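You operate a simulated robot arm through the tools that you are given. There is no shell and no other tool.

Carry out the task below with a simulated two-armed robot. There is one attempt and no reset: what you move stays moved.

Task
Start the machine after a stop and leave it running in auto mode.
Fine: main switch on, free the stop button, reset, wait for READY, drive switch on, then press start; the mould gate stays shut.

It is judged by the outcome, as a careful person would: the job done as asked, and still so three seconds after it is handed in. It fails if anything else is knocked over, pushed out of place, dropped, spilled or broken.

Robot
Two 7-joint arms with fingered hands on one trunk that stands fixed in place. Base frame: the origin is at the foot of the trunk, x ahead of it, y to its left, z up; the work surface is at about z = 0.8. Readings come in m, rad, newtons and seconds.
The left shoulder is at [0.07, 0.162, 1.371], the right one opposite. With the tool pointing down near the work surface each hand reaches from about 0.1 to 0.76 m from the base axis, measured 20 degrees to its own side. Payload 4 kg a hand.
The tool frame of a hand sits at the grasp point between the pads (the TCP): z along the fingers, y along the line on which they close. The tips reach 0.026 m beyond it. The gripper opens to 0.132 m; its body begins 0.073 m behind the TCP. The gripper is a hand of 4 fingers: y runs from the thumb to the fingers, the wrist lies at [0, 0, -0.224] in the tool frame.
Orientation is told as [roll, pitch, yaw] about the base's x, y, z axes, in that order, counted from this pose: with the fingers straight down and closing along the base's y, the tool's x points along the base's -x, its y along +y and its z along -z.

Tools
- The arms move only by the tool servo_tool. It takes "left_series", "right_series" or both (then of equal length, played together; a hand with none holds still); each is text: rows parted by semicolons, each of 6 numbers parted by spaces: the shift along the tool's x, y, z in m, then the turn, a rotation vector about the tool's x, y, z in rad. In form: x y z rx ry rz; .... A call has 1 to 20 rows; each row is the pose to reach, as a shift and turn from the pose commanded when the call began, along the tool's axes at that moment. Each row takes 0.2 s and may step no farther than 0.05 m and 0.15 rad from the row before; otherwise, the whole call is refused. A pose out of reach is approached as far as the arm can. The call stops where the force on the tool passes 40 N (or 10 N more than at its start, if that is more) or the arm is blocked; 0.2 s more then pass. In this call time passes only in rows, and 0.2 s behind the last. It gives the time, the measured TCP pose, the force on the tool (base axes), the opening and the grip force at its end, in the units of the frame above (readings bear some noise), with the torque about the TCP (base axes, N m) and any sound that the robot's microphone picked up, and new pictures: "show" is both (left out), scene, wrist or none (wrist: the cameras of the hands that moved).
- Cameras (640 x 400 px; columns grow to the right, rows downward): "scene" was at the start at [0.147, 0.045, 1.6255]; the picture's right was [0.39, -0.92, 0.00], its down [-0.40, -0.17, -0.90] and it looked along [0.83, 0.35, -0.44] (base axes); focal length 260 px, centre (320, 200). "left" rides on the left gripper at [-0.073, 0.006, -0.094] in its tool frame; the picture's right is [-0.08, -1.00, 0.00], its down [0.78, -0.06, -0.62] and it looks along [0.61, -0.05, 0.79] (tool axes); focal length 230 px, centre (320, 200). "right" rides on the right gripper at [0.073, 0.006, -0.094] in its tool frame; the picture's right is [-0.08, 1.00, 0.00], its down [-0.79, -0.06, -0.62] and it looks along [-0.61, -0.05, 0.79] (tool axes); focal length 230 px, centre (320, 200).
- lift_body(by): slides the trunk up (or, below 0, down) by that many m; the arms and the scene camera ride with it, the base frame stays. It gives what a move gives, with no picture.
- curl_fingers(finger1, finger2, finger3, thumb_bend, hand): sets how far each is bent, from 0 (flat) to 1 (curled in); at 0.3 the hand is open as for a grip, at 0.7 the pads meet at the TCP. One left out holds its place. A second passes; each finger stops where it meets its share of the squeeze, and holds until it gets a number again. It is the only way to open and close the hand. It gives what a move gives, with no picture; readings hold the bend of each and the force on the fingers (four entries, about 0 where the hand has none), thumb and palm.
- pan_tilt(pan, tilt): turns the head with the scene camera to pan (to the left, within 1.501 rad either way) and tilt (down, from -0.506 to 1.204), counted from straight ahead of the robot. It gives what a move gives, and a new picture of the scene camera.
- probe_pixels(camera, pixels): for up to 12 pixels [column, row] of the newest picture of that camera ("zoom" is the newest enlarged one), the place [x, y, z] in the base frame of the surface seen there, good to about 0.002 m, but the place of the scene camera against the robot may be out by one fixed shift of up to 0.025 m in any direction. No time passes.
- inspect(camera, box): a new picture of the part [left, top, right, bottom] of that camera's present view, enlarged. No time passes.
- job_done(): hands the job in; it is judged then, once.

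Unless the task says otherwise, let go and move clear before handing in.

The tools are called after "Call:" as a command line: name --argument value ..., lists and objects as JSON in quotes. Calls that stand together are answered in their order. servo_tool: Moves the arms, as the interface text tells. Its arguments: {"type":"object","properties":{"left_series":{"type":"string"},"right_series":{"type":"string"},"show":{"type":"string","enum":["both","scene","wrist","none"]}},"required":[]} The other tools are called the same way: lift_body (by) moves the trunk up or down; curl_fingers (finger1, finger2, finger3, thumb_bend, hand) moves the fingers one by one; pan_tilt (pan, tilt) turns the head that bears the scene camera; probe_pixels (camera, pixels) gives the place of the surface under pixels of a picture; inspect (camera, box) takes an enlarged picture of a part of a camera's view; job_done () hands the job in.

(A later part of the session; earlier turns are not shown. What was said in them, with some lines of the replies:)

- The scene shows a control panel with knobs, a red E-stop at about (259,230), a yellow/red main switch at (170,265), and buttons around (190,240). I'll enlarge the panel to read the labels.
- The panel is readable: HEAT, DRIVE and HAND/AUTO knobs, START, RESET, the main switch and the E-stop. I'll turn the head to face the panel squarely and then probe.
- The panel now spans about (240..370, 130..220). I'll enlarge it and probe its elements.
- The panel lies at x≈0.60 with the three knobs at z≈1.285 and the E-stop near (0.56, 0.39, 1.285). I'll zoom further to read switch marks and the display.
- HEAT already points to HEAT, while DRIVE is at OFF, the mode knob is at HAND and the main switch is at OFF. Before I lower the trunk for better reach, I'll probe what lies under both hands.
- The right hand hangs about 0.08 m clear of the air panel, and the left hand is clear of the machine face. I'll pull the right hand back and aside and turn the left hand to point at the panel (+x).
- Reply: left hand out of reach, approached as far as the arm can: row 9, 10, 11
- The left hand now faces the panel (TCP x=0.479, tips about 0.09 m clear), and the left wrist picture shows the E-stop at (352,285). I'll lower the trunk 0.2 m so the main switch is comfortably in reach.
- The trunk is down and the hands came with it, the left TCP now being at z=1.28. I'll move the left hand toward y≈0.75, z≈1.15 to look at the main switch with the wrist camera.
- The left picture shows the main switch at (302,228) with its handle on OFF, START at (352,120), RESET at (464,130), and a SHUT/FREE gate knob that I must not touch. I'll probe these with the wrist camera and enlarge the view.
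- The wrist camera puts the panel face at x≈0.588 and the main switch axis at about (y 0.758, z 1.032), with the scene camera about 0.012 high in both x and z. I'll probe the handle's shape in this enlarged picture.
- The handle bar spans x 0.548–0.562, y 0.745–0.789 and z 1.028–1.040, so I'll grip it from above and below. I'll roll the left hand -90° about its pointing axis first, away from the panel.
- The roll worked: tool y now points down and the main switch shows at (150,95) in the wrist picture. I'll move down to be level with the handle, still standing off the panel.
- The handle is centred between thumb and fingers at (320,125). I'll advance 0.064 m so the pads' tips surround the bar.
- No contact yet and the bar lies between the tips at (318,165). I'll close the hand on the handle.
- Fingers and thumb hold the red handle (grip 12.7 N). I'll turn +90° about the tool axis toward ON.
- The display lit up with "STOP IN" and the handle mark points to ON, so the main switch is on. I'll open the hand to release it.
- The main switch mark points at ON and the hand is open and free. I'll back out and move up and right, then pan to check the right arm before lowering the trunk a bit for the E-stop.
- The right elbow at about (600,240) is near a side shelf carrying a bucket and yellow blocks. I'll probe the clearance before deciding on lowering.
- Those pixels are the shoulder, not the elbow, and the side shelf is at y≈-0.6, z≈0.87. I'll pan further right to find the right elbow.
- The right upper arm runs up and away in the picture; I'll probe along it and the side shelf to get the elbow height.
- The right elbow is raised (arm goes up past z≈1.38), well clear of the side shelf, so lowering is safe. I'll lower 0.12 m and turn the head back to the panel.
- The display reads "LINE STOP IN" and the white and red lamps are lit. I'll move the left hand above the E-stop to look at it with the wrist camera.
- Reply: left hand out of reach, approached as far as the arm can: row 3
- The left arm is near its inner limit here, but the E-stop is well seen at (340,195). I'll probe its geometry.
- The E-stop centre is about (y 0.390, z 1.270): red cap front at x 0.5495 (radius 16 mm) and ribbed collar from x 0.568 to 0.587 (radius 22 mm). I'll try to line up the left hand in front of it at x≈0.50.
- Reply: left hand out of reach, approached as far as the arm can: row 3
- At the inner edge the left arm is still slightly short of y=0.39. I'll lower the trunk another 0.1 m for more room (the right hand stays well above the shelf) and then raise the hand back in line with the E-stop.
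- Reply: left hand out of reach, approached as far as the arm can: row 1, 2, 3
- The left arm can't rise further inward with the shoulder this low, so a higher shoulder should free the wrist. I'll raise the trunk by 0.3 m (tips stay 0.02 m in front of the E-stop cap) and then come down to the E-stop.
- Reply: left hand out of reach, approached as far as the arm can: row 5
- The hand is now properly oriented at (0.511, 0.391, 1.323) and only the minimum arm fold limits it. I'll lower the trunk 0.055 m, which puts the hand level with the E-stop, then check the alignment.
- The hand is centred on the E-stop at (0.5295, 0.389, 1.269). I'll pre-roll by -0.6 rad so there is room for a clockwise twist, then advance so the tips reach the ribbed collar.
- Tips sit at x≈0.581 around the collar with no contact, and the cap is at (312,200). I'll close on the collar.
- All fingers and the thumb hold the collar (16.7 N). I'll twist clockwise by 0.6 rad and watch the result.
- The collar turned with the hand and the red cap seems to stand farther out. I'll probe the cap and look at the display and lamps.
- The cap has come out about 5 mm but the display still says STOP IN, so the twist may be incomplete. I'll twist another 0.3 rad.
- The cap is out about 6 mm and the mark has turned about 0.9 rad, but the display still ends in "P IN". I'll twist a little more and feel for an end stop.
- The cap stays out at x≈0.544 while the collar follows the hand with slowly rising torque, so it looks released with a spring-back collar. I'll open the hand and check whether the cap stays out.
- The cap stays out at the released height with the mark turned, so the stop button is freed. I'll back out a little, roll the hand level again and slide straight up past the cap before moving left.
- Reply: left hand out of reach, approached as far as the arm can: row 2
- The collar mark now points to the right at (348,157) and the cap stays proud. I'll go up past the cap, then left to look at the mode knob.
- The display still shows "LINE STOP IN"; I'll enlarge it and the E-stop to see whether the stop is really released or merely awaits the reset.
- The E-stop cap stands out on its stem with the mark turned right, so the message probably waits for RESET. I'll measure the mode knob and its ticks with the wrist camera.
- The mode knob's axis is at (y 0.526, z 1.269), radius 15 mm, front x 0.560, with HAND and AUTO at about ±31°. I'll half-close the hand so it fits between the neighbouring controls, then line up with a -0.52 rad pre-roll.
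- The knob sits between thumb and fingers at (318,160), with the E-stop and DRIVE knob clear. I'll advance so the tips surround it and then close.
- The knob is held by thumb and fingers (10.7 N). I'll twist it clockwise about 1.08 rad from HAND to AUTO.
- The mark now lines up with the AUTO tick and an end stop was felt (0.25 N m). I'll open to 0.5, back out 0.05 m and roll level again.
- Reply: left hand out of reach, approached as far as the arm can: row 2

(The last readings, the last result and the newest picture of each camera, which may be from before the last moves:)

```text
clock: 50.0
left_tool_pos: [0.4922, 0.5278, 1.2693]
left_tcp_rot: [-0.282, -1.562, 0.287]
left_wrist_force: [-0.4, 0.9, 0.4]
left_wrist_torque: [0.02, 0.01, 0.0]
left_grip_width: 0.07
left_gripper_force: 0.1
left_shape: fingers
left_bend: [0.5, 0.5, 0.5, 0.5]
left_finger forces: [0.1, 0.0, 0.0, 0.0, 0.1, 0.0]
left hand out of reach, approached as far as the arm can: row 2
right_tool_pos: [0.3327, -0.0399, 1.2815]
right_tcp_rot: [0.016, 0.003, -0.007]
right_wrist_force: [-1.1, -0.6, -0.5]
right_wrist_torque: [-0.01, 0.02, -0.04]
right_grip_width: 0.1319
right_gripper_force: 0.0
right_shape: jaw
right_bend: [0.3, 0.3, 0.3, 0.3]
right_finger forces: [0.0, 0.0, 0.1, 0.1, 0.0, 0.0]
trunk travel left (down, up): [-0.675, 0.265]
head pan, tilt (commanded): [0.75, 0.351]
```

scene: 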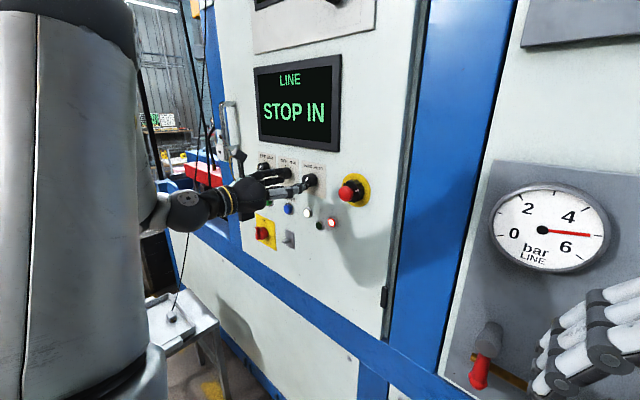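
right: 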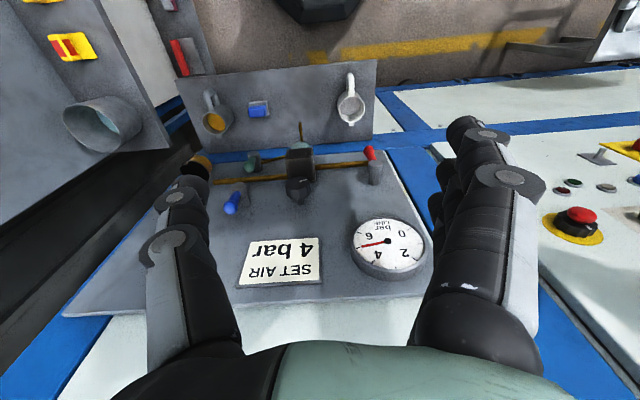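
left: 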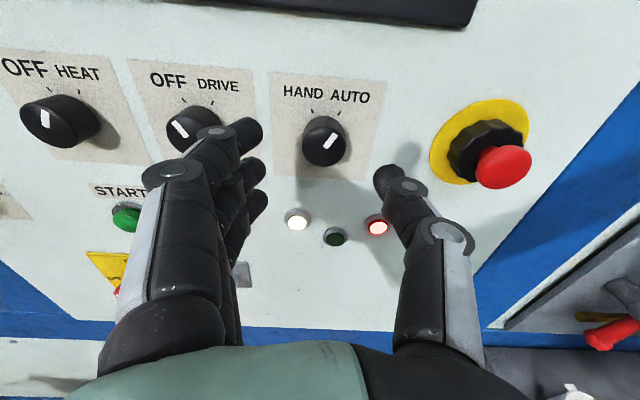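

The mode mark now points at AUTO at (325,142) and nothing else moved. Next I'll close the hand into a pointed shape and go in front of RESET.

Call:
curl_fingers --hand "left" --finger1 0.7 --finger2 0.7 --finger3 0.7 --thumb_bend 0.7

Call:
servo_tool --left_series "0.017 0.033 0 0 0 0; 0.034 0.066 0 0 0 0; 0.05 0.099 0 0 0 0" --show "wrist"

```text
clock: 51.0
left_tool_pos: [0.4919, 0.5274, 1.2701]
left_tcp_rot: [0.02, -1.562, -0.017]
left_wrist_force: [0.8, -0.6, -0.1]
left_wrist_torque: [0.0, -0.02, -0.01]
left_grip_width: 0.0145
left_gripper_force: 0.1
left_shape: fingers
left_bend: [0.7, 0.7, 0.7, 0.7]
left_finger forces: [0.0, 0.2, 0.0, 0.0, 0.1, 0.1]
right_tool_pos: [0.3307, -0.0401, 1.2823]
right_tcp_rot: [0.015, 0.0, -0.008]
right_wrist_force: [0.5, 0.1, -0.6]
right_wrist_torque: [0.03, 0.02, 0.01]
right_grip_width: 0.1316
right_gripper_force: 0.0
right_shape: jaw
right_bend: [0.3, 0.3, 0.3, 0.3]
right_finger forces: [0.0, 0.1, 0.1, 0.0, 0.0, 0.0]
trunk travel left (down, up): [-0.675, 0.265]
head pan, tilt (commanded): [0.75, 0.351]
```

```text
clock: 51.8
left_tool_pos: [0.4921, 0.6281, 1.2197]
left_tcp_rot: [-0.035, -1.563, 0.037]
left_wrist_force: [-0.1, 0.5, 0.0]
left_wrist_torque: [0.02, -0.01, -0.03]
left_grip_width: 0.0143
left_gripper_force: 0.1
left_shape: fingers
left_bend: [0.7, 0.7, 0.7, 0.7]
left_finger forces: [0.0, 0.0, 0.0, 0.1, 0.1, 0.0]
right_tool_pos: [0.3316, -0.0387, 1.2812]
right_tcp_rot: [0.015, 0.0, -0.006]
right_wrist_force: [0.4, 0.4, -0.2]
right_wrist_torque: [-0.03, -0.04, 0.0]
right_grip_width: 0.132
right_gripper_force: 0.0
right_shape: jaw
right_bend: [0.3, 0.3, 0.3, 0.3]
right_finger forces: [0.1, 0.0, 0.0, 0.1, 0.0, 0.1]
trunk travel left (down, up): [-0.675, 0.265]
head pan, tilt (commanded): [0.75, 0.351]
```

left: 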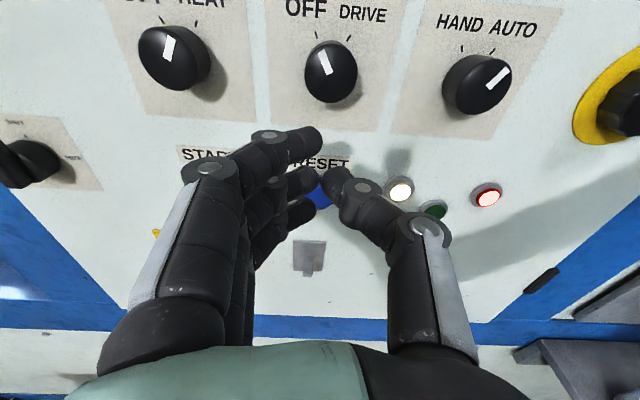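

HEAT points to HEAT, DRIVE to OFF and the mode to AUTO, as wanted. I'll probe the closed fingertips and the RESET button to align precisely.

Call:
probe_pixels --camera "left" --pixels '[[318, 138], [305, 178], [326, 198], [338, 175], [320, 195], [318, 160], [295, 195], [240, 200], [310, 250], [330, 85], [168, 50], [400, 190]]'

Call:
inspect --camera "left" --box '[240, 110, 400, 210]'

```text
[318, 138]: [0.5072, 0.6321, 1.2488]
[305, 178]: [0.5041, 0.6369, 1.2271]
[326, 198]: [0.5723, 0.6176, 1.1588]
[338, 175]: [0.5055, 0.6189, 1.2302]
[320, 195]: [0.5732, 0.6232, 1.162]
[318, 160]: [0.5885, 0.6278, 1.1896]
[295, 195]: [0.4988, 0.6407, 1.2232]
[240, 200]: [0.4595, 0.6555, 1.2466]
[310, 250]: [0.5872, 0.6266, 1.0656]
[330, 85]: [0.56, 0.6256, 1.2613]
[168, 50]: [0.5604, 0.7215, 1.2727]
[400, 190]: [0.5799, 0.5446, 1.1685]
```

```text
4.00 times, centred on (320, 160) of left
```

zoom: 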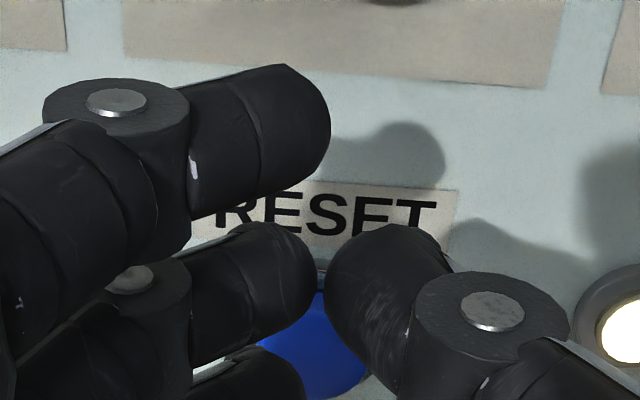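

RESET is at about (y 0.627, z 1.157) with its front at x 0.572, and the thumb and middle finger tips straddle the TCP line. I'll go down to it, then push in small steps.

Call:
servo_tool --left_series "0.032 -0.001 0 0 0 0; 0.0627 -0.001 0 0 0 0; 0.0627 -0.001 0.03 0 0 0; 0.0627 -0.001 0.046 0 0 0; 0.0627 -0.001 0.05 0 0 0" --show "wrist"

Call:
inspect --camera "left" --box '[240, 110, 400, 210]'

```text
clock: 53.0
left_tool_pos: [0.541, 0.6257, 1.1567]
left_tcp_rot: [-0.002, -1.563, 0.006]
left_wrist_force: [0.0, 0.8, 0.2]
left_wrist_torque: [-0.02, 0.03, 0.02]
left_grip_width: 0.0144
left_gripper_force: 0.0
left_shape: fingers
left_bend: [0.7, 0.7, 0.7, 0.7]
left_finger forces: [0.0, 0.0, 0.1, 0.0, 0.0, 0.0]
right_tool_pos: [0.3302, -0.0378, 1.2819]
right_tcp_rot: [0.016, 0.001, -0.009]
right_wrist_force: [-0.9, -0.1, -0.3]
right_wrist_torque: [0.0, -0.02, 0.02]
right_grip_width: 0.1318
right_gripper_force: 0.1
right_shape: jaw
right_bend: [0.3, 0.3, 0.3, 0.3]
right_finger forces: [0.0, 0.0, 0.0, 0.0, 0.1, 0.0]
trunk travel left (down, up): [-0.675, 0.265]
head pan, tilt (commanded): [0.75, 0.351]
```

left: 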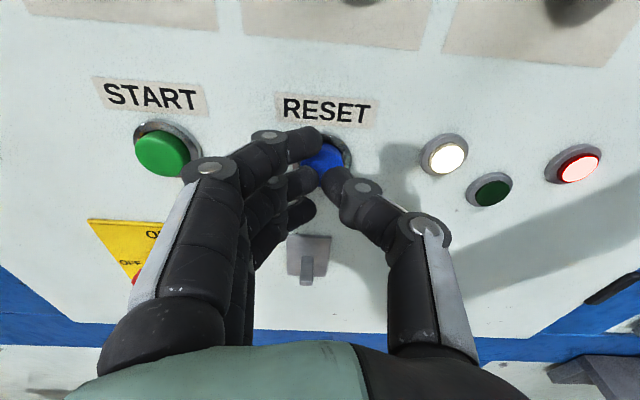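

```text
4.00 times, centred on (320, 160) of left
```

zoom: 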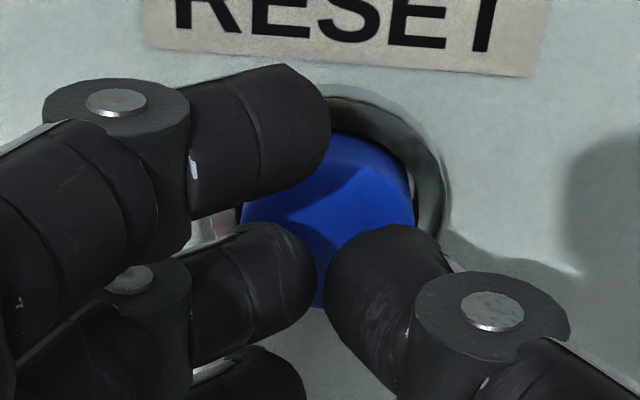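

The button is centred between finger and thumb tips at zoom (329,220). I'll push in slowly.

Call:
servo_tool --left_series "0 0 0.004 0 0 0; 0 0 0.008 0 0 0; 0 0 0.011 0 0 0; 0 0 0.013 0 0 0" --show "both"

Call:
inspect --camera "left" --box '[240, 110, 400, 210]'

```text
clock: 54.0
left_tool_pos: [0.5513, 0.6257, 1.1573]
left_tcp_rot: [-0.042, -1.565, 0.043]
left_wrist_force: [-10.3, -1.7, -0.6]
left_wrist_torque: [0.0, 0.04, -0.1]
left_grip_width: 0.0145
left_gripper_force: 4.4
left_shape: fingers
left_bend: [0.7, 0.7, 0.7, 0.7]
left_finger forces: [0.0, 2.5, 0.1, 0.1, 7.8, 0.1]
right_tool_pos: [0.3286, -0.0383, 1.2832]
right_tcp_rot: [0.015, -0.003, -0.008]
right_wrist_force: [1.3, -0.2, -0.2]
right_wrist_torque: [-0.01, 0.02, 0.03]
right_grip_width: 0.1317
right_gripper_force: 0.0
right_shape: jaw
right_bend: [0.3, 0.3, 0.3, 0.3]
right_finger forces: [0.1, 0.0, 0.0, 0.0, 0.0, 0.1]
trunk travel left (down, up): [-0.675, 0.265]
head pan, tilt (commanded): [0.75, 0.351]
heard: click
```

scene: 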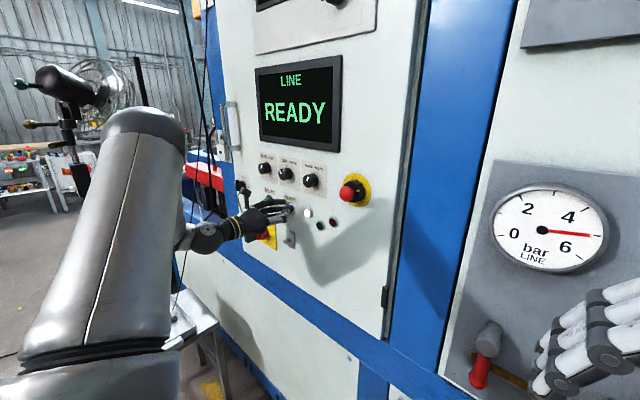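
left: 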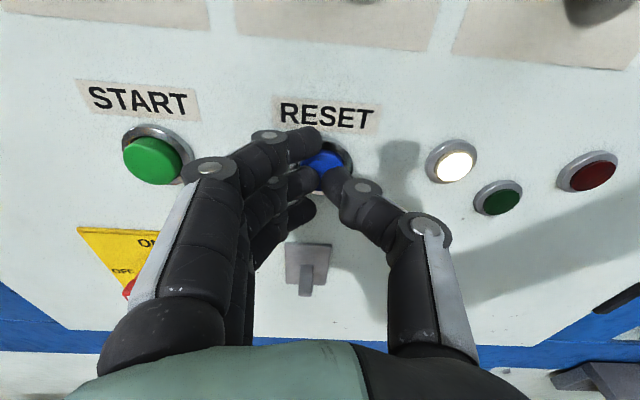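

```text
4.00 times, centred on (320, 160) of left
```

zoom: 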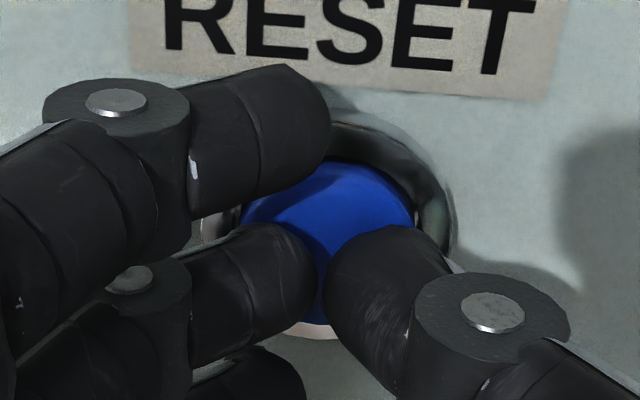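

A click was heard, the display reads READY and the red lamp went out. I'll back out and go up to look at the DRIVE knob.

Call:
servo_tool --left_series "0 0 -0.03 0 0 0; 0 0 -0.062 0 0 0; -0.048 0 -0.062 0 0 0; -0.096 0 -0.062 0 0 0; -0.144 0 -0.062 0 0 0; -0.192 0 -0.062 0 0 0" --show "both"

Call:
curl_fingers --hand "left" --finger1 0.5 --finger2 0.5 --finger3 0.5 --thumb_bend 0.5

Call:
inspect --camera "left" --box '[250, 150, 378, 230]'

```text
clock: 55.4
left_tool_pos: [0.4933, 0.6228, 1.3491]
left_tcp_rot: [0.108, -1.561, -0.105]
left_wrist_force: [1.1, -0.1, -0.7]
left_wrist_torque: [-0.01, 0.0, 0.02]
left_grip_width: 0.0141
left_gripper_force: 0.1
left_shape: fingers
left_bend: [0.7, 0.7, 0.7, 0.7]
left_finger forces: [0.1, 0.0, 0.0, 0.0, 0.1, 0.0]
right_tool_pos: [0.332, -0.0425, 1.2822]
right_tcp_rot: [0.017, 0.003, -0.007]
right_wrist_force: [0.0, -0.1, -1.2]
right_wrist_torque: [0.0, -0.01, 0.0]
right_grip_width: 0.1317
right_gripper_force: 0.2
right_shape: jaw
right_bend: [0.3, 0.3, 0.3, 0.3]
right_finger forces: [0.0, 0.0, 0.1, 0.1, 0.0, 0.0]
trunk travel left (down, up): [-0.675, 0.265]
head pan, tilt (commanded): [0.75, 0.351]
```

scene: 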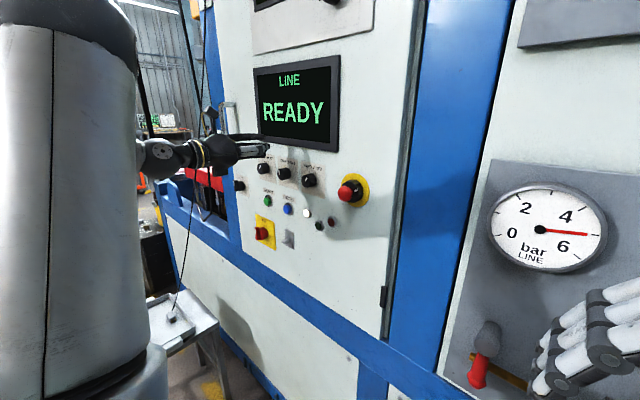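
left: 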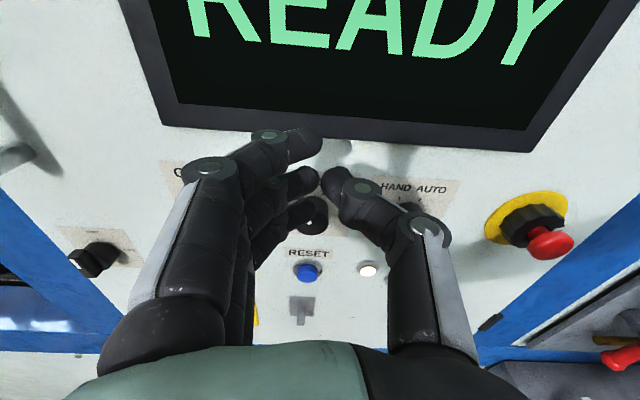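

```text
clock: 56.4
left_tool_pos: [0.4941, 0.6255, 1.3481]
left_tcp_rot: [0.024, -1.563, -0.021]
left_wrist_force: [-0.1, -0.3, 0.7]
left_wrist_torque: [-0.01, -0.02, -0.04]
left_grip_width: 0.07
left_gripper_force: 0.0
left_shape: fingers
left_bend: [0.5, 0.5, 0.5, 0.5]
left_finger forces: [0.1, 0.0, 0.0, 0.0, 0.1, 0.0]
right_tool_pos: [0.3311, -0.0395, 1.2818]
right_tcp_rot: [0.016, 0.001, -0.006]
right_wrist_force: [-0.2, -0.5, 0.1]
right_wrist_torque: [-0.02, 0.01, -0.01]
right_grip_width: 0.1317
right_gripper_force: 0.1
right_shape: jaw
right_bend: [0.3, 0.3, 0.3, 0.3]
right_finger forces: [0.1, 0.0, 0.0, 0.0, 0.1, 0.0]
trunk travel left (down, up): [-0.675, 0.265]
head pan, tilt (commanded): [0.75, 0.351]
```

```text
5.00 times, centred on (314, 190) of left
```

zoom: 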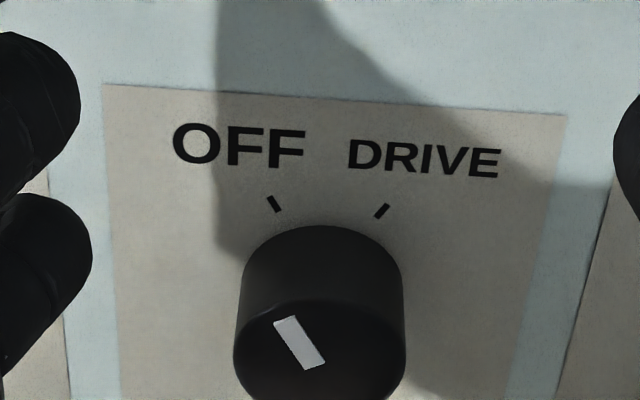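

The display shows READY and the DRIVE knob is in view with its mark on OFF. I'll measure its axis.

Call:
probe_pixels --camera "zoom" --pixels '[[274, 204], [381, 210], [320, 350], [242, 340], [400, 345], [320, 312], [322, 235], [282, 325], [317, 365]]'

```text
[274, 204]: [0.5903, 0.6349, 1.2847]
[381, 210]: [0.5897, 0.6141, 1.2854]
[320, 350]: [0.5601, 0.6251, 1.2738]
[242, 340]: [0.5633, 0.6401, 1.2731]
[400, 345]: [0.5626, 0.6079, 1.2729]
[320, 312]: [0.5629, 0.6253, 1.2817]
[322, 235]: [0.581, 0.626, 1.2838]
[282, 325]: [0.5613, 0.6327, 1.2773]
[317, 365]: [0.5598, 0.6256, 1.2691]
```

DRIVE's axis is at (y 0.6245, z 1.269), with clearance to both neighbours. I'll line up with the same -0.52 rad pre-roll, advance and grip.

Call:
servo_tool --left_series "0.027 0 0 0 0 -0.13; 0.054 0 0 0 0 -0.26; 0.079 -0.001 0 0 0 -0.39; 0.079 -0.001 0.015 0 0 -0.52; 0.079 -0.001 0.036 0 0 -0.52" --show "wrist"

```text
clock: 57.6
left_tool_pos: [0.5306, 0.6249, 1.2681]
left_tcp_rot: [-1.555, -1.051, 1.558]
left_wrist_force: [0.3, 0.0, 0.6]
left_wrist_torque: [0.02, 0.0, -0.01]
left_grip_width: 0.07
left_gripper_force: 0.0
left_shape: fingers
left_bend: [0.5, 0.5, 0.5, 0.5]
left_finger forces: [0.0, 0.1, 0.0, 0.1, 0.1, 0.1]
right_tool_pos: [0.3319, -0.0397, 1.2818]
right_tcp_rot: [0.015, 0.002, -0.008]
right_wrist_force: [0.5, 0.3, -0.2]
right_wrist_torque: [0.02, 0.0, -0.01]
right_grip_width: 0.1318
right_gripper_force: 0.1
right_shape: jaw
right_bend: [0.3, 0.3, 0.3, 0.3]
right_finger forces: [0.1, 0.0, 0.1, 0.0, 0.1, 0.0]
trunk travel left (down, up): [-0.675, 0.265]
head pan, tilt (commanded): [0.75, 0.351]
```

left: 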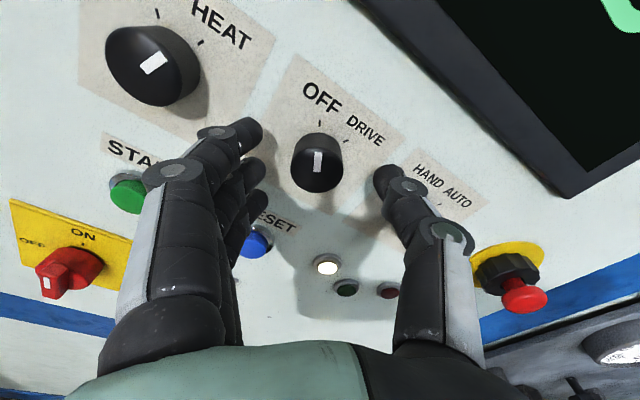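

The DRIVE knob is centred at (318,160) between thumb and fingers, clear of both neighbours. I'll advance and close.

Call:
servo_tool --left_series "0 0 0.012 0 0 0; 0 0 0.024 0 0 0" --show "none"

Call:
curl_fingers --hand "left" --finger1 0.7 --finger2 0.7 --finger3 0.7 --thumb_bend 0.7

Call:
inspect --camera "left" --box '[192, 90, 448, 250]'

```text
clock: 58.2
left_tool_pos: [0.5534, 0.6254, 1.2688]
left_tcp_rot: [-1.555, -1.05, 1.559]
left_wrist_force: [0.2, 0.2, -1.3]
left_wrist_torque: [0.01, 0.06, 0.04]
left_grip_width: 0.07
left_gripper_force: 0.1
left_shape: fingers
left_bend: [0.5, 0.5, 0.5, 0.5]
left_finger forces: [0.1, 0.1, 0.0, 0.0, 0.0, 0.0]
right_tool_pos: [0.3329, -0.0399, 1.2814]
right_tcp_rot: [0.014, 0.003, -0.008]
right_wrist_force: [0.2, 0.3, -0.5]
right_wrist_torque: [0.02, 0.02, -0.02]
right_grip_width: 0.1319
right_gripper_force: 0.1
right_shape: jaw
right_bend: [0.3, 0.3, 0.3, 0.3]
right_finger forces: [0.0, 0.0, 0.0, 0.1, 0.0, 0.1]
trunk travel left (down, up): [-0.675, 0.265]
head pan, tilt (commanded): [0.75, 0.351]
```

```text
clock: 59.2
left_tool_pos: [0.5521, 0.6243, 1.2696]
left_tcp_rot: [-1.556, -1.051, 1.56]
left_wrist_force: [-0.1, 1.8, 1.9]
left_wrist_torque: [0.03, 0.0, 0.08]
left_grip_width: 0.0227
left_gripper_force: 9.6
left_shape: fingers
left_bend: [0.7, 0.6, 0.66, 0.66]
left_finger forces: [0.1, 7.3, 2.9, 0.0, 10.0, 0.0]
right_tool_pos: [0.3301, -0.039, 1.2813]
right_tcp_rot: [0.015, 0.001, -0.006]
right_wrist_force: [-0.6, -0.1, 0.3]
right_wrist_torque: [-0.01, 0.03, 0.01]
right_grip_width: 0.1317
right_gripper_force: 0.0
right_shape: jaw
right_bend: [0.3, 0.3, 0.3, 0.3]
right_finger forces: [0.0, 0.0, 0.0, 0.0, 0.1, 0.1]
trunk travel left (down, up): [-0.675, 0.265]
head pan, tilt (commanded): [0.75, 0.351]
```

```text
2.50 times, centred on (320, 170) of left
```

zoom: 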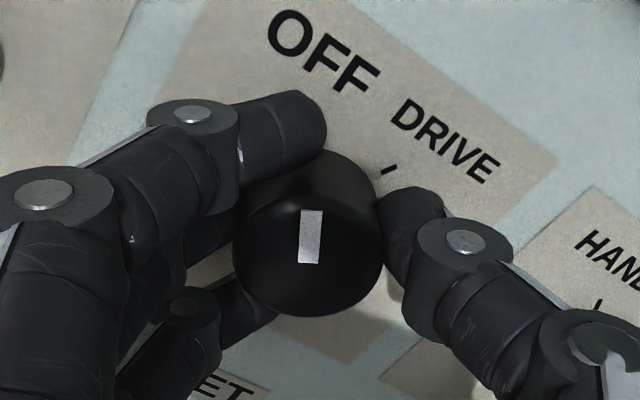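

The DRIVE knob is gripped firmly (9.6 N). I'll twist clockwise 1.1 rad to DRIVE.

Call:
servo_tool --left_series "0 0 0 0 0 0.15; 0 0 0 0 0 0.3; 0 0 0 0 0 0.45; 0 0 0 0 0 0.6; 0 0 0 0 0 0.75; 0 0 0 0 0 0.9; 0 0 0 0 0 1.05; 0 0 0 0 0 1.1" --show "both"

Call:
inspect --camera "left" --box '[192, 90, 448, 250]'

```text
clock: 61.0
left_tool_pos: [0.5528, 0.6233, 1.2694]
left_tcp_rot: [1.555, -0.988, -1.554]
left_wrist_force: [-1.2, -7.7, -5.5]
left_wrist_torque: [-0.23, 0.13, -0.18]
left_grip_width: 0.0249
left_gripper_force: 12.3
left_shape: fingers
left_bend: [0.7, 0.62, 0.68, 0.66]
left_finger forces: [0.1, 4.6, 4.3, 0.0, 15.4, 0.1]
right_tool_pos: [0.331, -0.0399, 1.2819]
right_tcp_rot: [0.016, 0.001, -0.008]
right_wrist_force: [-0.5, -0.7, -0.2]
right_wrist_torque: [-0.03, -0.01, -0.02]
right_grip_width: 0.1318
right_gripper_force: 0.0
right_shape: jaw
right_bend: [0.3, 0.3, 0.3, 0.3]
right_finger forces: [0.0, 0.0, 0.0, 0.1, 0.0, 0.1]
trunk travel left (down, up): [-0.675, 0.265]
head pan, tilt (commanded): [0.75, 0.351]
```

scene: 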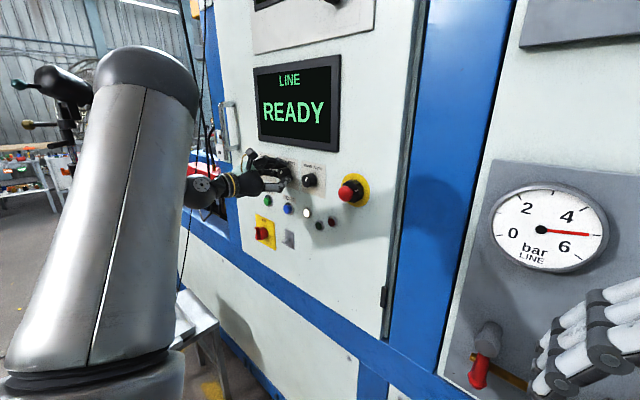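
left: 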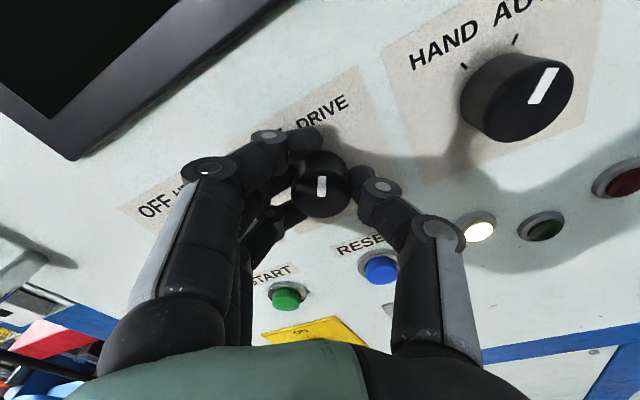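

```text
2.50 times, centred on (320, 170) of left
```

zoom: 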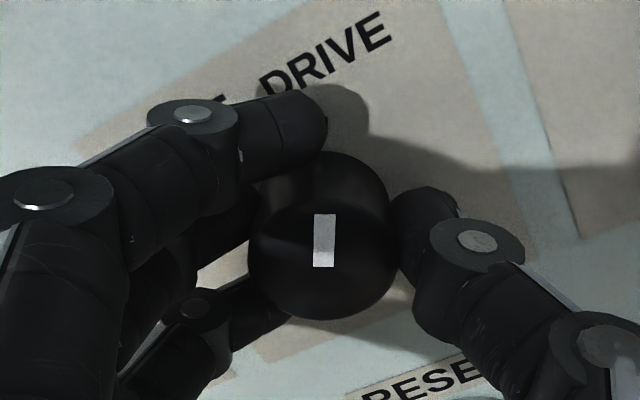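

DRIVE is turned to its end stop and READY still shows. I'll release, back out and roll level to check the mark.

Call:
curl_fingers --hand "left" --finger1 0.5 --finger2 0.5 --finger3 0.5 --thumb_bend 0.5

Call:
servo_tool --left_series "0 0 -0.03 0 0 0; 0 0 -0.06 0 0 0; 0 0 -0.06 0 0 -0.15; 0 0 -0.06 0 0 -0.3; 0 0 -0.06 0 0 -0.45; 0 0 -0.06 0 0 -0.58" --show "both"

```text
clock: 62.0
left_tool_pos: [0.5528, 0.6244, 1.2689]
left_tcp_rot: [1.557, -0.99, -1.555]
left_wrist_force: [-0.3, 0.8, -0.1]
left_wrist_torque: [0.01, -0.01, -0.03]
left_grip_width: 0.0698
left_gripper_force: 0.0
left_shape: fingers
left_bend: [0.5, 0.5, 0.5, 0.5]
left_finger forces: [0.0, 0.1, 0.1, 0.0, 0.0, 0.0]
right_tool_pos: [0.3321, -0.0401, 1.282]
right_tcp_rot: [0.015, -0.001, -0.007]
right_wrist_force: [-0.9, 0.0, -0.8]
right_wrist_torque: [0.01, 0.03, -0.04]
right_grip_width: 0.1319
right_gripper_force: 0.0
right_shape: jaw
right_bend: [0.3, 0.3, 0.3, 0.3]
right_finger forces: [0.2, 0.0, 0.0, 0.0, 0.0, 0.1]
trunk travel left (down, up): [-0.675, 0.265]
head pan, tilt (commanded): [0.75, 0.351]
```

```text
clock: 63.4
left_tool_pos: [0.4927, 0.6248, 1.2694]
left_tcp_rot: [-0.204, -1.562, 0.206]
left_wrist_force: [-0.1, 0.1, -0.2]
left_wrist_torque: [-0.03, -0.02, 0.0]
left_grip_width: 0.0702
left_gripper_force: 0.1
left_shape: fingers
left_bend: [0.5, 0.5, 0.5, 0.5]
left_finger forces: [0.1, 0.0, 0.0, 0.0, 0.1, 0.0]
right_tool_pos: [0.3325, -0.0395, 1.2821]
right_tcp_rot: [0.017, 0.0, -0.006]
right_wrist_force: [0.3, 0.3, -0.6]
right_wrist_torque: [-0.01, 0.03, 0.02]
right_grip_width: 0.1318
right_gripper_force: 0.0
right_shape: jaw
right_bend: [0.3, 0.3, 0.3, 0.3]
right_finger forces: [0.0, 0.0, 0.0, 0.0, 0.0, 0.1]
trunk travel left (down, up): [-0.675, 0.265]
head pan, tilt (commanded): [0.75, 0.351]
```

scene: 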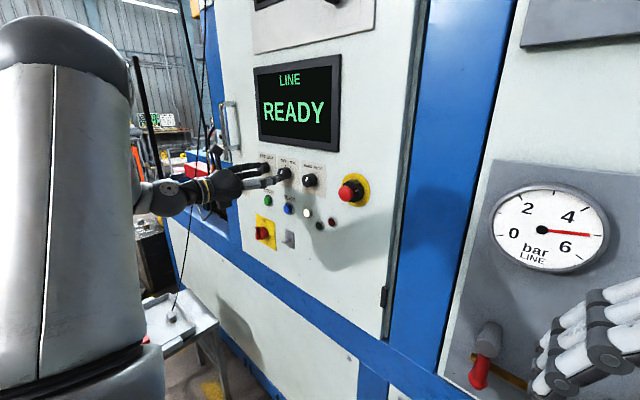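
left: 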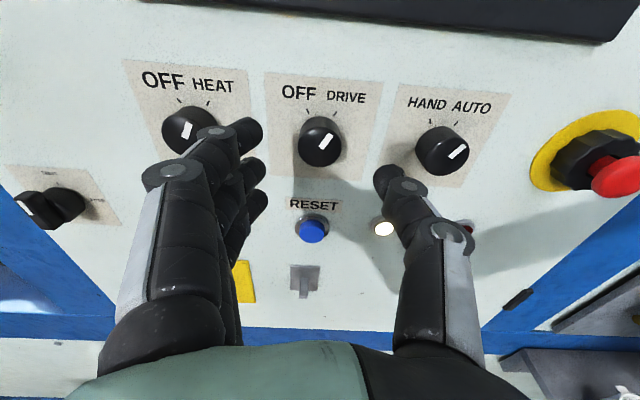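

DRIVE's mark now points to DRIVE at (322,142), with HEAT and AUTO as they should be and READY lit. I'll close the hand to a point again and go in front of START.

Call:
curl_fingers --hand "left" --finger1 0.7 --finger2 0.7 --finger3 0.7 --thumb_bend 0.7

Call:
servo_tool --left_series "0.028 0.026 0 0 0 0; 0.056 0.051 0 0 0 0; 0.084 0.077 0 0 0 0; 0.112 0.102 0 0 0 0; 0.112 0.102 0.03 0 0 0; 0.112 0.102 0.049 0 0 0" --show "both"

Call:
inspect --camera "left" --box '[240, 110, 400, 210]'

```text
clock: 64.4
left_tool_pos: [0.4923, 0.6244, 1.2699]
left_tcp_rot: [0.035, -1.563, -0.032]
left_wrist_force: [0.1, 0.8, -0.4]
left_wrist_torque: [0.0, -0.03, -0.02]
left_grip_width: 0.0145
left_gripper_force: 0.0
left_shape: fingers
left_bend: [0.7, 0.7, 0.7, 0.7]
left_finger forces: [0.0, 0.0, 0.1, 0.0, 0.1, 0.0]
right_tool_pos: [0.3306, -0.0399, 1.2837]
right_tcp_rot: [0.015, 0.001, -0.006]
right_wrist_force: [-0.6, 0.2, -0.1]
right_wrist_torque: [-0.04, 0.02, -0.03]
right_grip_width: 0.1319
right_gripper_force: 0.1
right_shape: jaw
right_bend: [0.3, 0.3, 0.3, 0.3]
right_finger forces: [0.0, 0.1, 0.0, 0.1, 0.0, 0.0]
trunk travel left (down, up): [-0.675, 0.265]
head pan, tilt (commanded): [0.75, 0.351]
```

```text
clock: 65.8
left_tool_pos: [0.5411, 0.7249, 1.1571]
left_tcp_rot: [-0.003, -1.561, 0.006]
left_wrist_force: [0.4, 0.5, 0.0]
left_wrist_torque: [0.04, 0.0, 0.02]
left_grip_width: 0.0147
left_gripper_force: 0.1
left_shape: fingers
left_bend: [0.7, 0.7, 0.7, 0.7]
left_finger forces: [0.0, 0.0, 0.0, 0.0, 0.1, 0.1]
right_tool_pos: [0.3321, -0.0398, 1.2825]
right_tcp_rot: [0.015, 0.004, -0.008]
right_wrist_force: [0.5, 0.3, -0.2]
right_wrist_torque: [0.01, 0.01, 0.02]
right_grip_width: 0.1319
right_gripper_force: 0.1
right_shape: jaw
right_bend: [0.3, 0.3, 0.3, 0.3]
right_finger forces: [0.1, 0.0, 0.1, 0.0, 0.0, 0.0]
trunk travel left (down, up): [-0.675, 0.265]
head pan, tilt (commanded): [0.75, 0.351]
```

scene: 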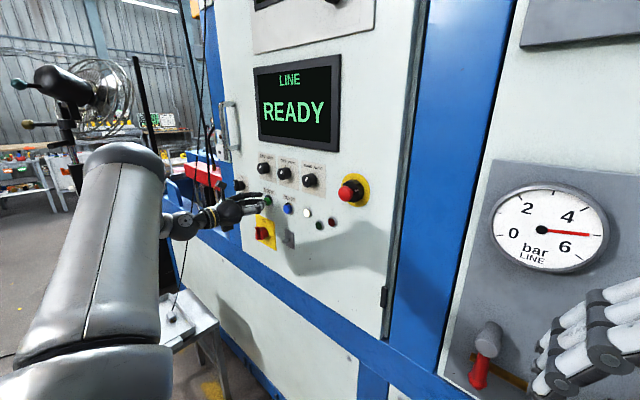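
left: 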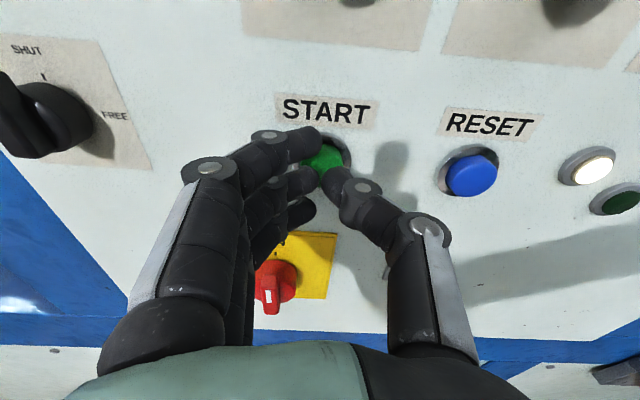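

```text
4.00 times, centred on (320, 160) of left
```

zoom: 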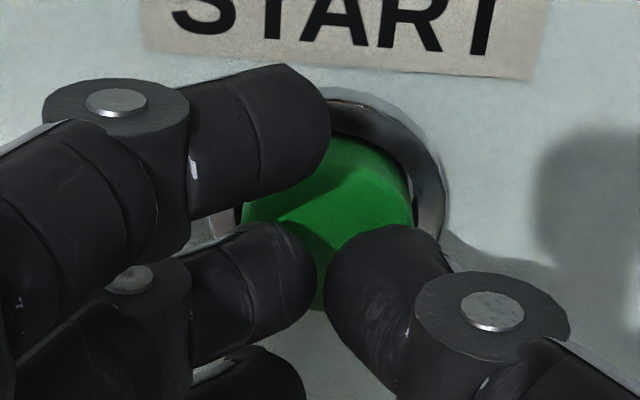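

START is centred between finger and thumb tips, READY is showing and the gate knob still points to SHUT. I'll press START with the same small steps as for RESET.

Call:
servo_tool --left_series "0 0 0.004 0 0 0; 0 0 0.008 0 0 0; 0 0 0.011 0 0 0; 0 0 0.013 0 0 0" --show "both"

```text
clock: 66.8
left_tool_pos: [0.5514, 0.7269, 1.1586]
left_tcp_rot: [-0.058, -1.564, 0.064]
left_wrist_force: [-9.4, -3.4, -0.6]
left_wrist_torque: [0.03, 0.03, -0.21]
left_grip_width: 0.0145
left_gripper_force: 4.5
left_shape: fingers
left_bend: [0.7, 0.7, 0.7, 0.7]
left_finger forces: [0.0, 0.3, 0.1, 0.0, 9.1, 0.0]
right_tool_pos: [0.3298, -0.0399, 1.2822]
right_tcp_rot: [0.016, 0.0, -0.007]
right_wrist_force: [-0.2, 0.4, 0.0]
right_wrist_torque: [0.0, 0.01, 0.0]
right_grip_width: 0.132
right_gripper_force: 0.0
right_shape: jaw
right_bend: [0.3, 0.3, 0.3, 0.3]
right_finger forces: [0.0, 0.0, 0.0, 0.0, 0.1, 0.1]
trunk travel left (down, up): [-0.675, 0.265]
head pan, tilt (commanded): [0.75, 0.351]
heard: click
```

scene: 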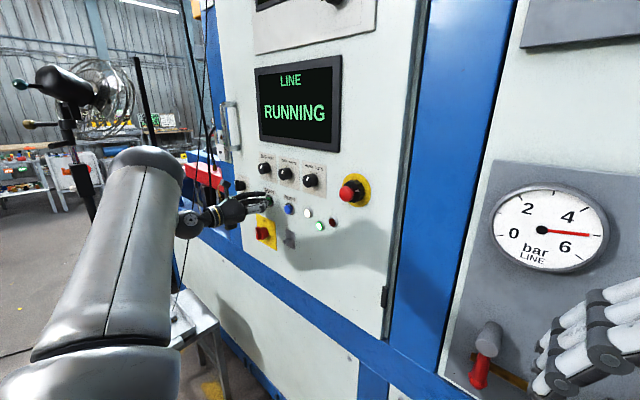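
left: 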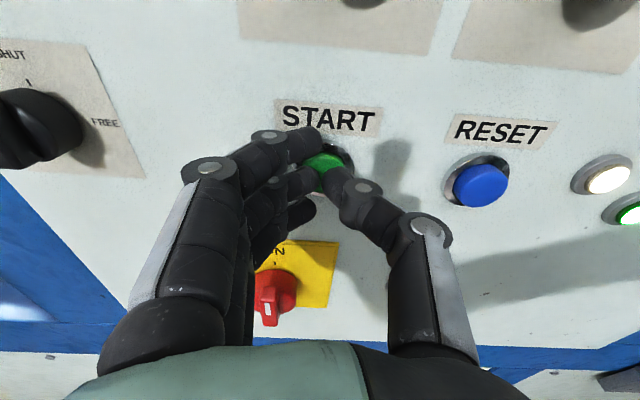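

The display reads RUNNING and the green lamp is lit. I'll withdraw the hand straight back, clear of the panel.

Call:
servo_tool --left_series "0 0 -0.03 0 0 0; 0 0 -0.06 0 0 0; 0 0 -0.09 0 0 0; 0 0 -0.12 0 0 0" --show "both"

Call:
inspect --camera "scene" --box '[220, 50, 380, 250]'

Call:
inspect --camera "scene" --box '[230, 140, 390, 240]'

```text
clock: 67.8
left_tool_pos: [0.442, 0.7257, 1.1584]
left_tcp_rot: [0.109, -1.564, -0.109]
left_wrist_force: [0.6, -0.2, 0.2]
left_wrist_torque: [0.03, -0.04, -0.01]
left_grip_width: 0.0144
left_gripper_force: 0.1
left_shape: fingers
left_bend: [0.7, 0.7, 0.7, 0.7]
left_finger forces: [0.1, 0.0, 0.0, 0.0, 0.1, 0.1]
left hand out of reach, approached as far as the arm can: row 4
right_tool_pos: [0.3297, -0.0406, 1.2816]
right_tcp_rot: [0.015, -0.001, -0.008]
right_wrist_force: [-0.4, -0.8, -0.7]
right_wrist_torque: [0.0, -0.05, -0.01]
right_grip_width: 0.1318
right_gripper_force: 0.0
right_shape: jaw
right_bend: [0.3, 0.3, 0.3, 0.3]
right_finger forces: [0.0, 0.0, 0.0, 0.0, 0.0, 0.0]
trunk travel left (down, up): [-0.675, 0.265]
head pan, tilt (commanded): [0.75, 0.351]
```

scene: 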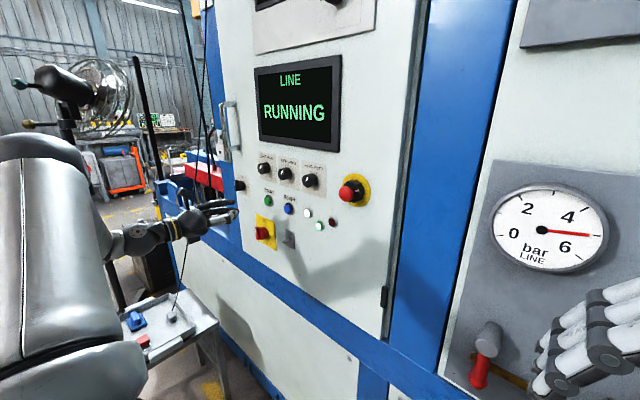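
left: 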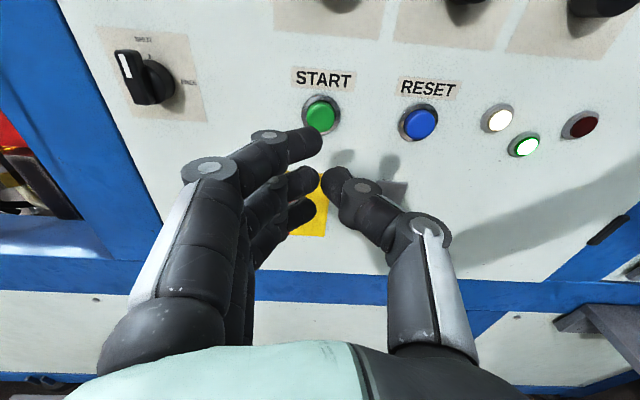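

```text
2.00 times, centred on (300, 150) of scene
```

zoom: 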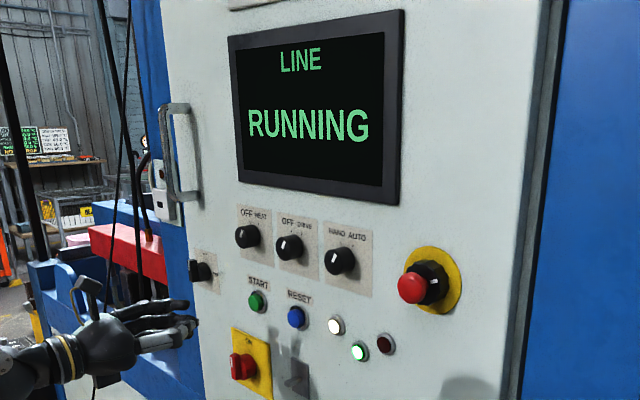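

```text
4.00 times, centred on (310, 190) of scene
```

zoom: 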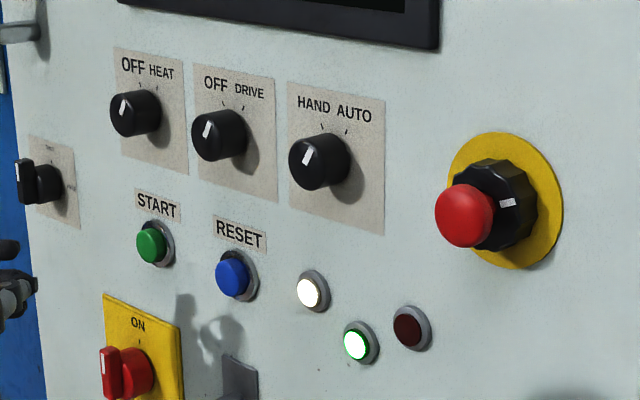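

The panel shows RUNNING with the green lamp lit, DRIVE and AUTO selected, main ON, E-stop out and the gate knob on SHUT. I'll open the hand, let a little time pass and confirm it keeps running.

Call:
curl_fingers --hand "left" --finger1 0.3 --finger2 0.3 --finger3 0.3 --thumb_bend 0.3

Call:
pan_tilt --pan 0.9 --tilt 0.35

Call:
inspect --camera "scene" --box '[160, 20, 480, 220]'

```text
clock: 68.8
left_tool_pos: [0.4437, 0.726, 1.1563]
left_tcp_rot: [0.059, -1.563, -0.055]
left_wrist_force: [0.0, 0.8, 0.6]
left_wrist_torque: [0.02, -0.01, -0.02]
left_grip_width: 0.1356
left_gripper_force: 0.1
left_shape: fingers
left_bend: [0.3, 0.3, 0.3, 0.3]
left_finger forces: [0.0, 0.0, 0.0, 0.0, 0.0, 0.1]
right_tool_pos: [0.3315, -0.0389, 1.2821]
right_tcp_rot: [0.017, 0.0, -0.006]
right_wrist_force: [0.5, -0.2, -0.3]
right_wrist_torque: [-0.02, -0.01, -0.01]
right_grip_width: 0.1318
right_gripper_force: 0.0
right_shape: jaw
right_bend: [0.3, 0.3, 0.3, 0.3]
right_finger forces: [0.0, 0.0, 0.0, 0.1, 0.1, 0.1]
trunk travel left (down, up): [-0.675, 0.265]
head pan, tilt (commanded): [0.75, 0.351]
```

```text
clock: 69.5
left_tool_pos: [0.4443, 0.7255, 1.1577]
left_tcp_rot: [0.058, -1.564, -0.056]
left_wrist_force: [0.3, -0.5, 0.1]
left_wrist_torque: [-0.01, -0.02, 0.0]
left_grip_width: 0.1358
left_gripper_force: 0.1
left_shape: fingers
left_bend: [0.3, 0.3, 0.3, 0.3]
left_finger forces: [0.1, 0.1, 0.0, 0.0, 0.0, 0.0]
right_tool_pos: [0.3311, -0.0402, 1.2813]
right_tcp_rot: [0.016, 0.0, -0.007]
right_wrist_force: [-0.8, 0.2, 0.3]
right_wrist_torque: [0.01, 0.0, -0.02]
right_grip_width: 0.1315
right_gripper_force: 0.1
right_shape: jaw
right_bend: [0.3, 0.3, 0.3, 0.3]
right_finger forces: [0.1, 0.0, 0.0, 0.1, 0.0, 0.0]
trunk travel left (down, up): [-0.675, 0.265]
head pan, tilt (commanded): [0.901, 0.351]
```

scene: 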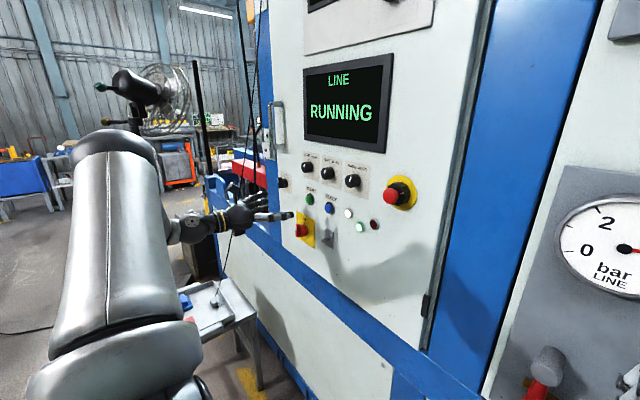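

```text
2.00 times, centred on (320, 120) of scene
```

zoom: 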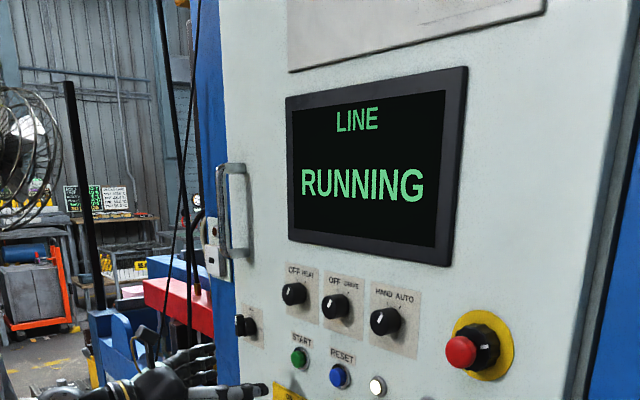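

Nearly three seconds after START the display still reads RUNNING, the green lamp is lit, all switches are set and the open hand is about 0.1 m clear of the panel. I'm handing the job in.

Call:
job_done

```text
The job is handed in.
```

The machine is running in auto mode. The display read RUNNING with the green lamp lit when I last checked, about three seconds after I pressed START.

I worked in this order:
1. **Main switch:** I turned it to ON.
2. **Stop button:** I twisted the collar until the cap came out, and it stayed out.
3. **Mode knob:** I turned it from HAND to AUTO. Your list didn't give a place for this step, so I did it before the reset.
4. **Reset:** I pressed RESET. The display changed to READY and the red lamp went out.
5. **Drive switch:** I turned it from OFF to DRIVE while READY was showing.
6. **Start:** I pressed START and the display changed to RUNNING.

The HEAT knob was already on HEAT, so I left it. I didn't touch the gate knob, which still points to SHUT. I saw nothing knocked over or moved. I let go of every control, and the left hand is clear of the panel.
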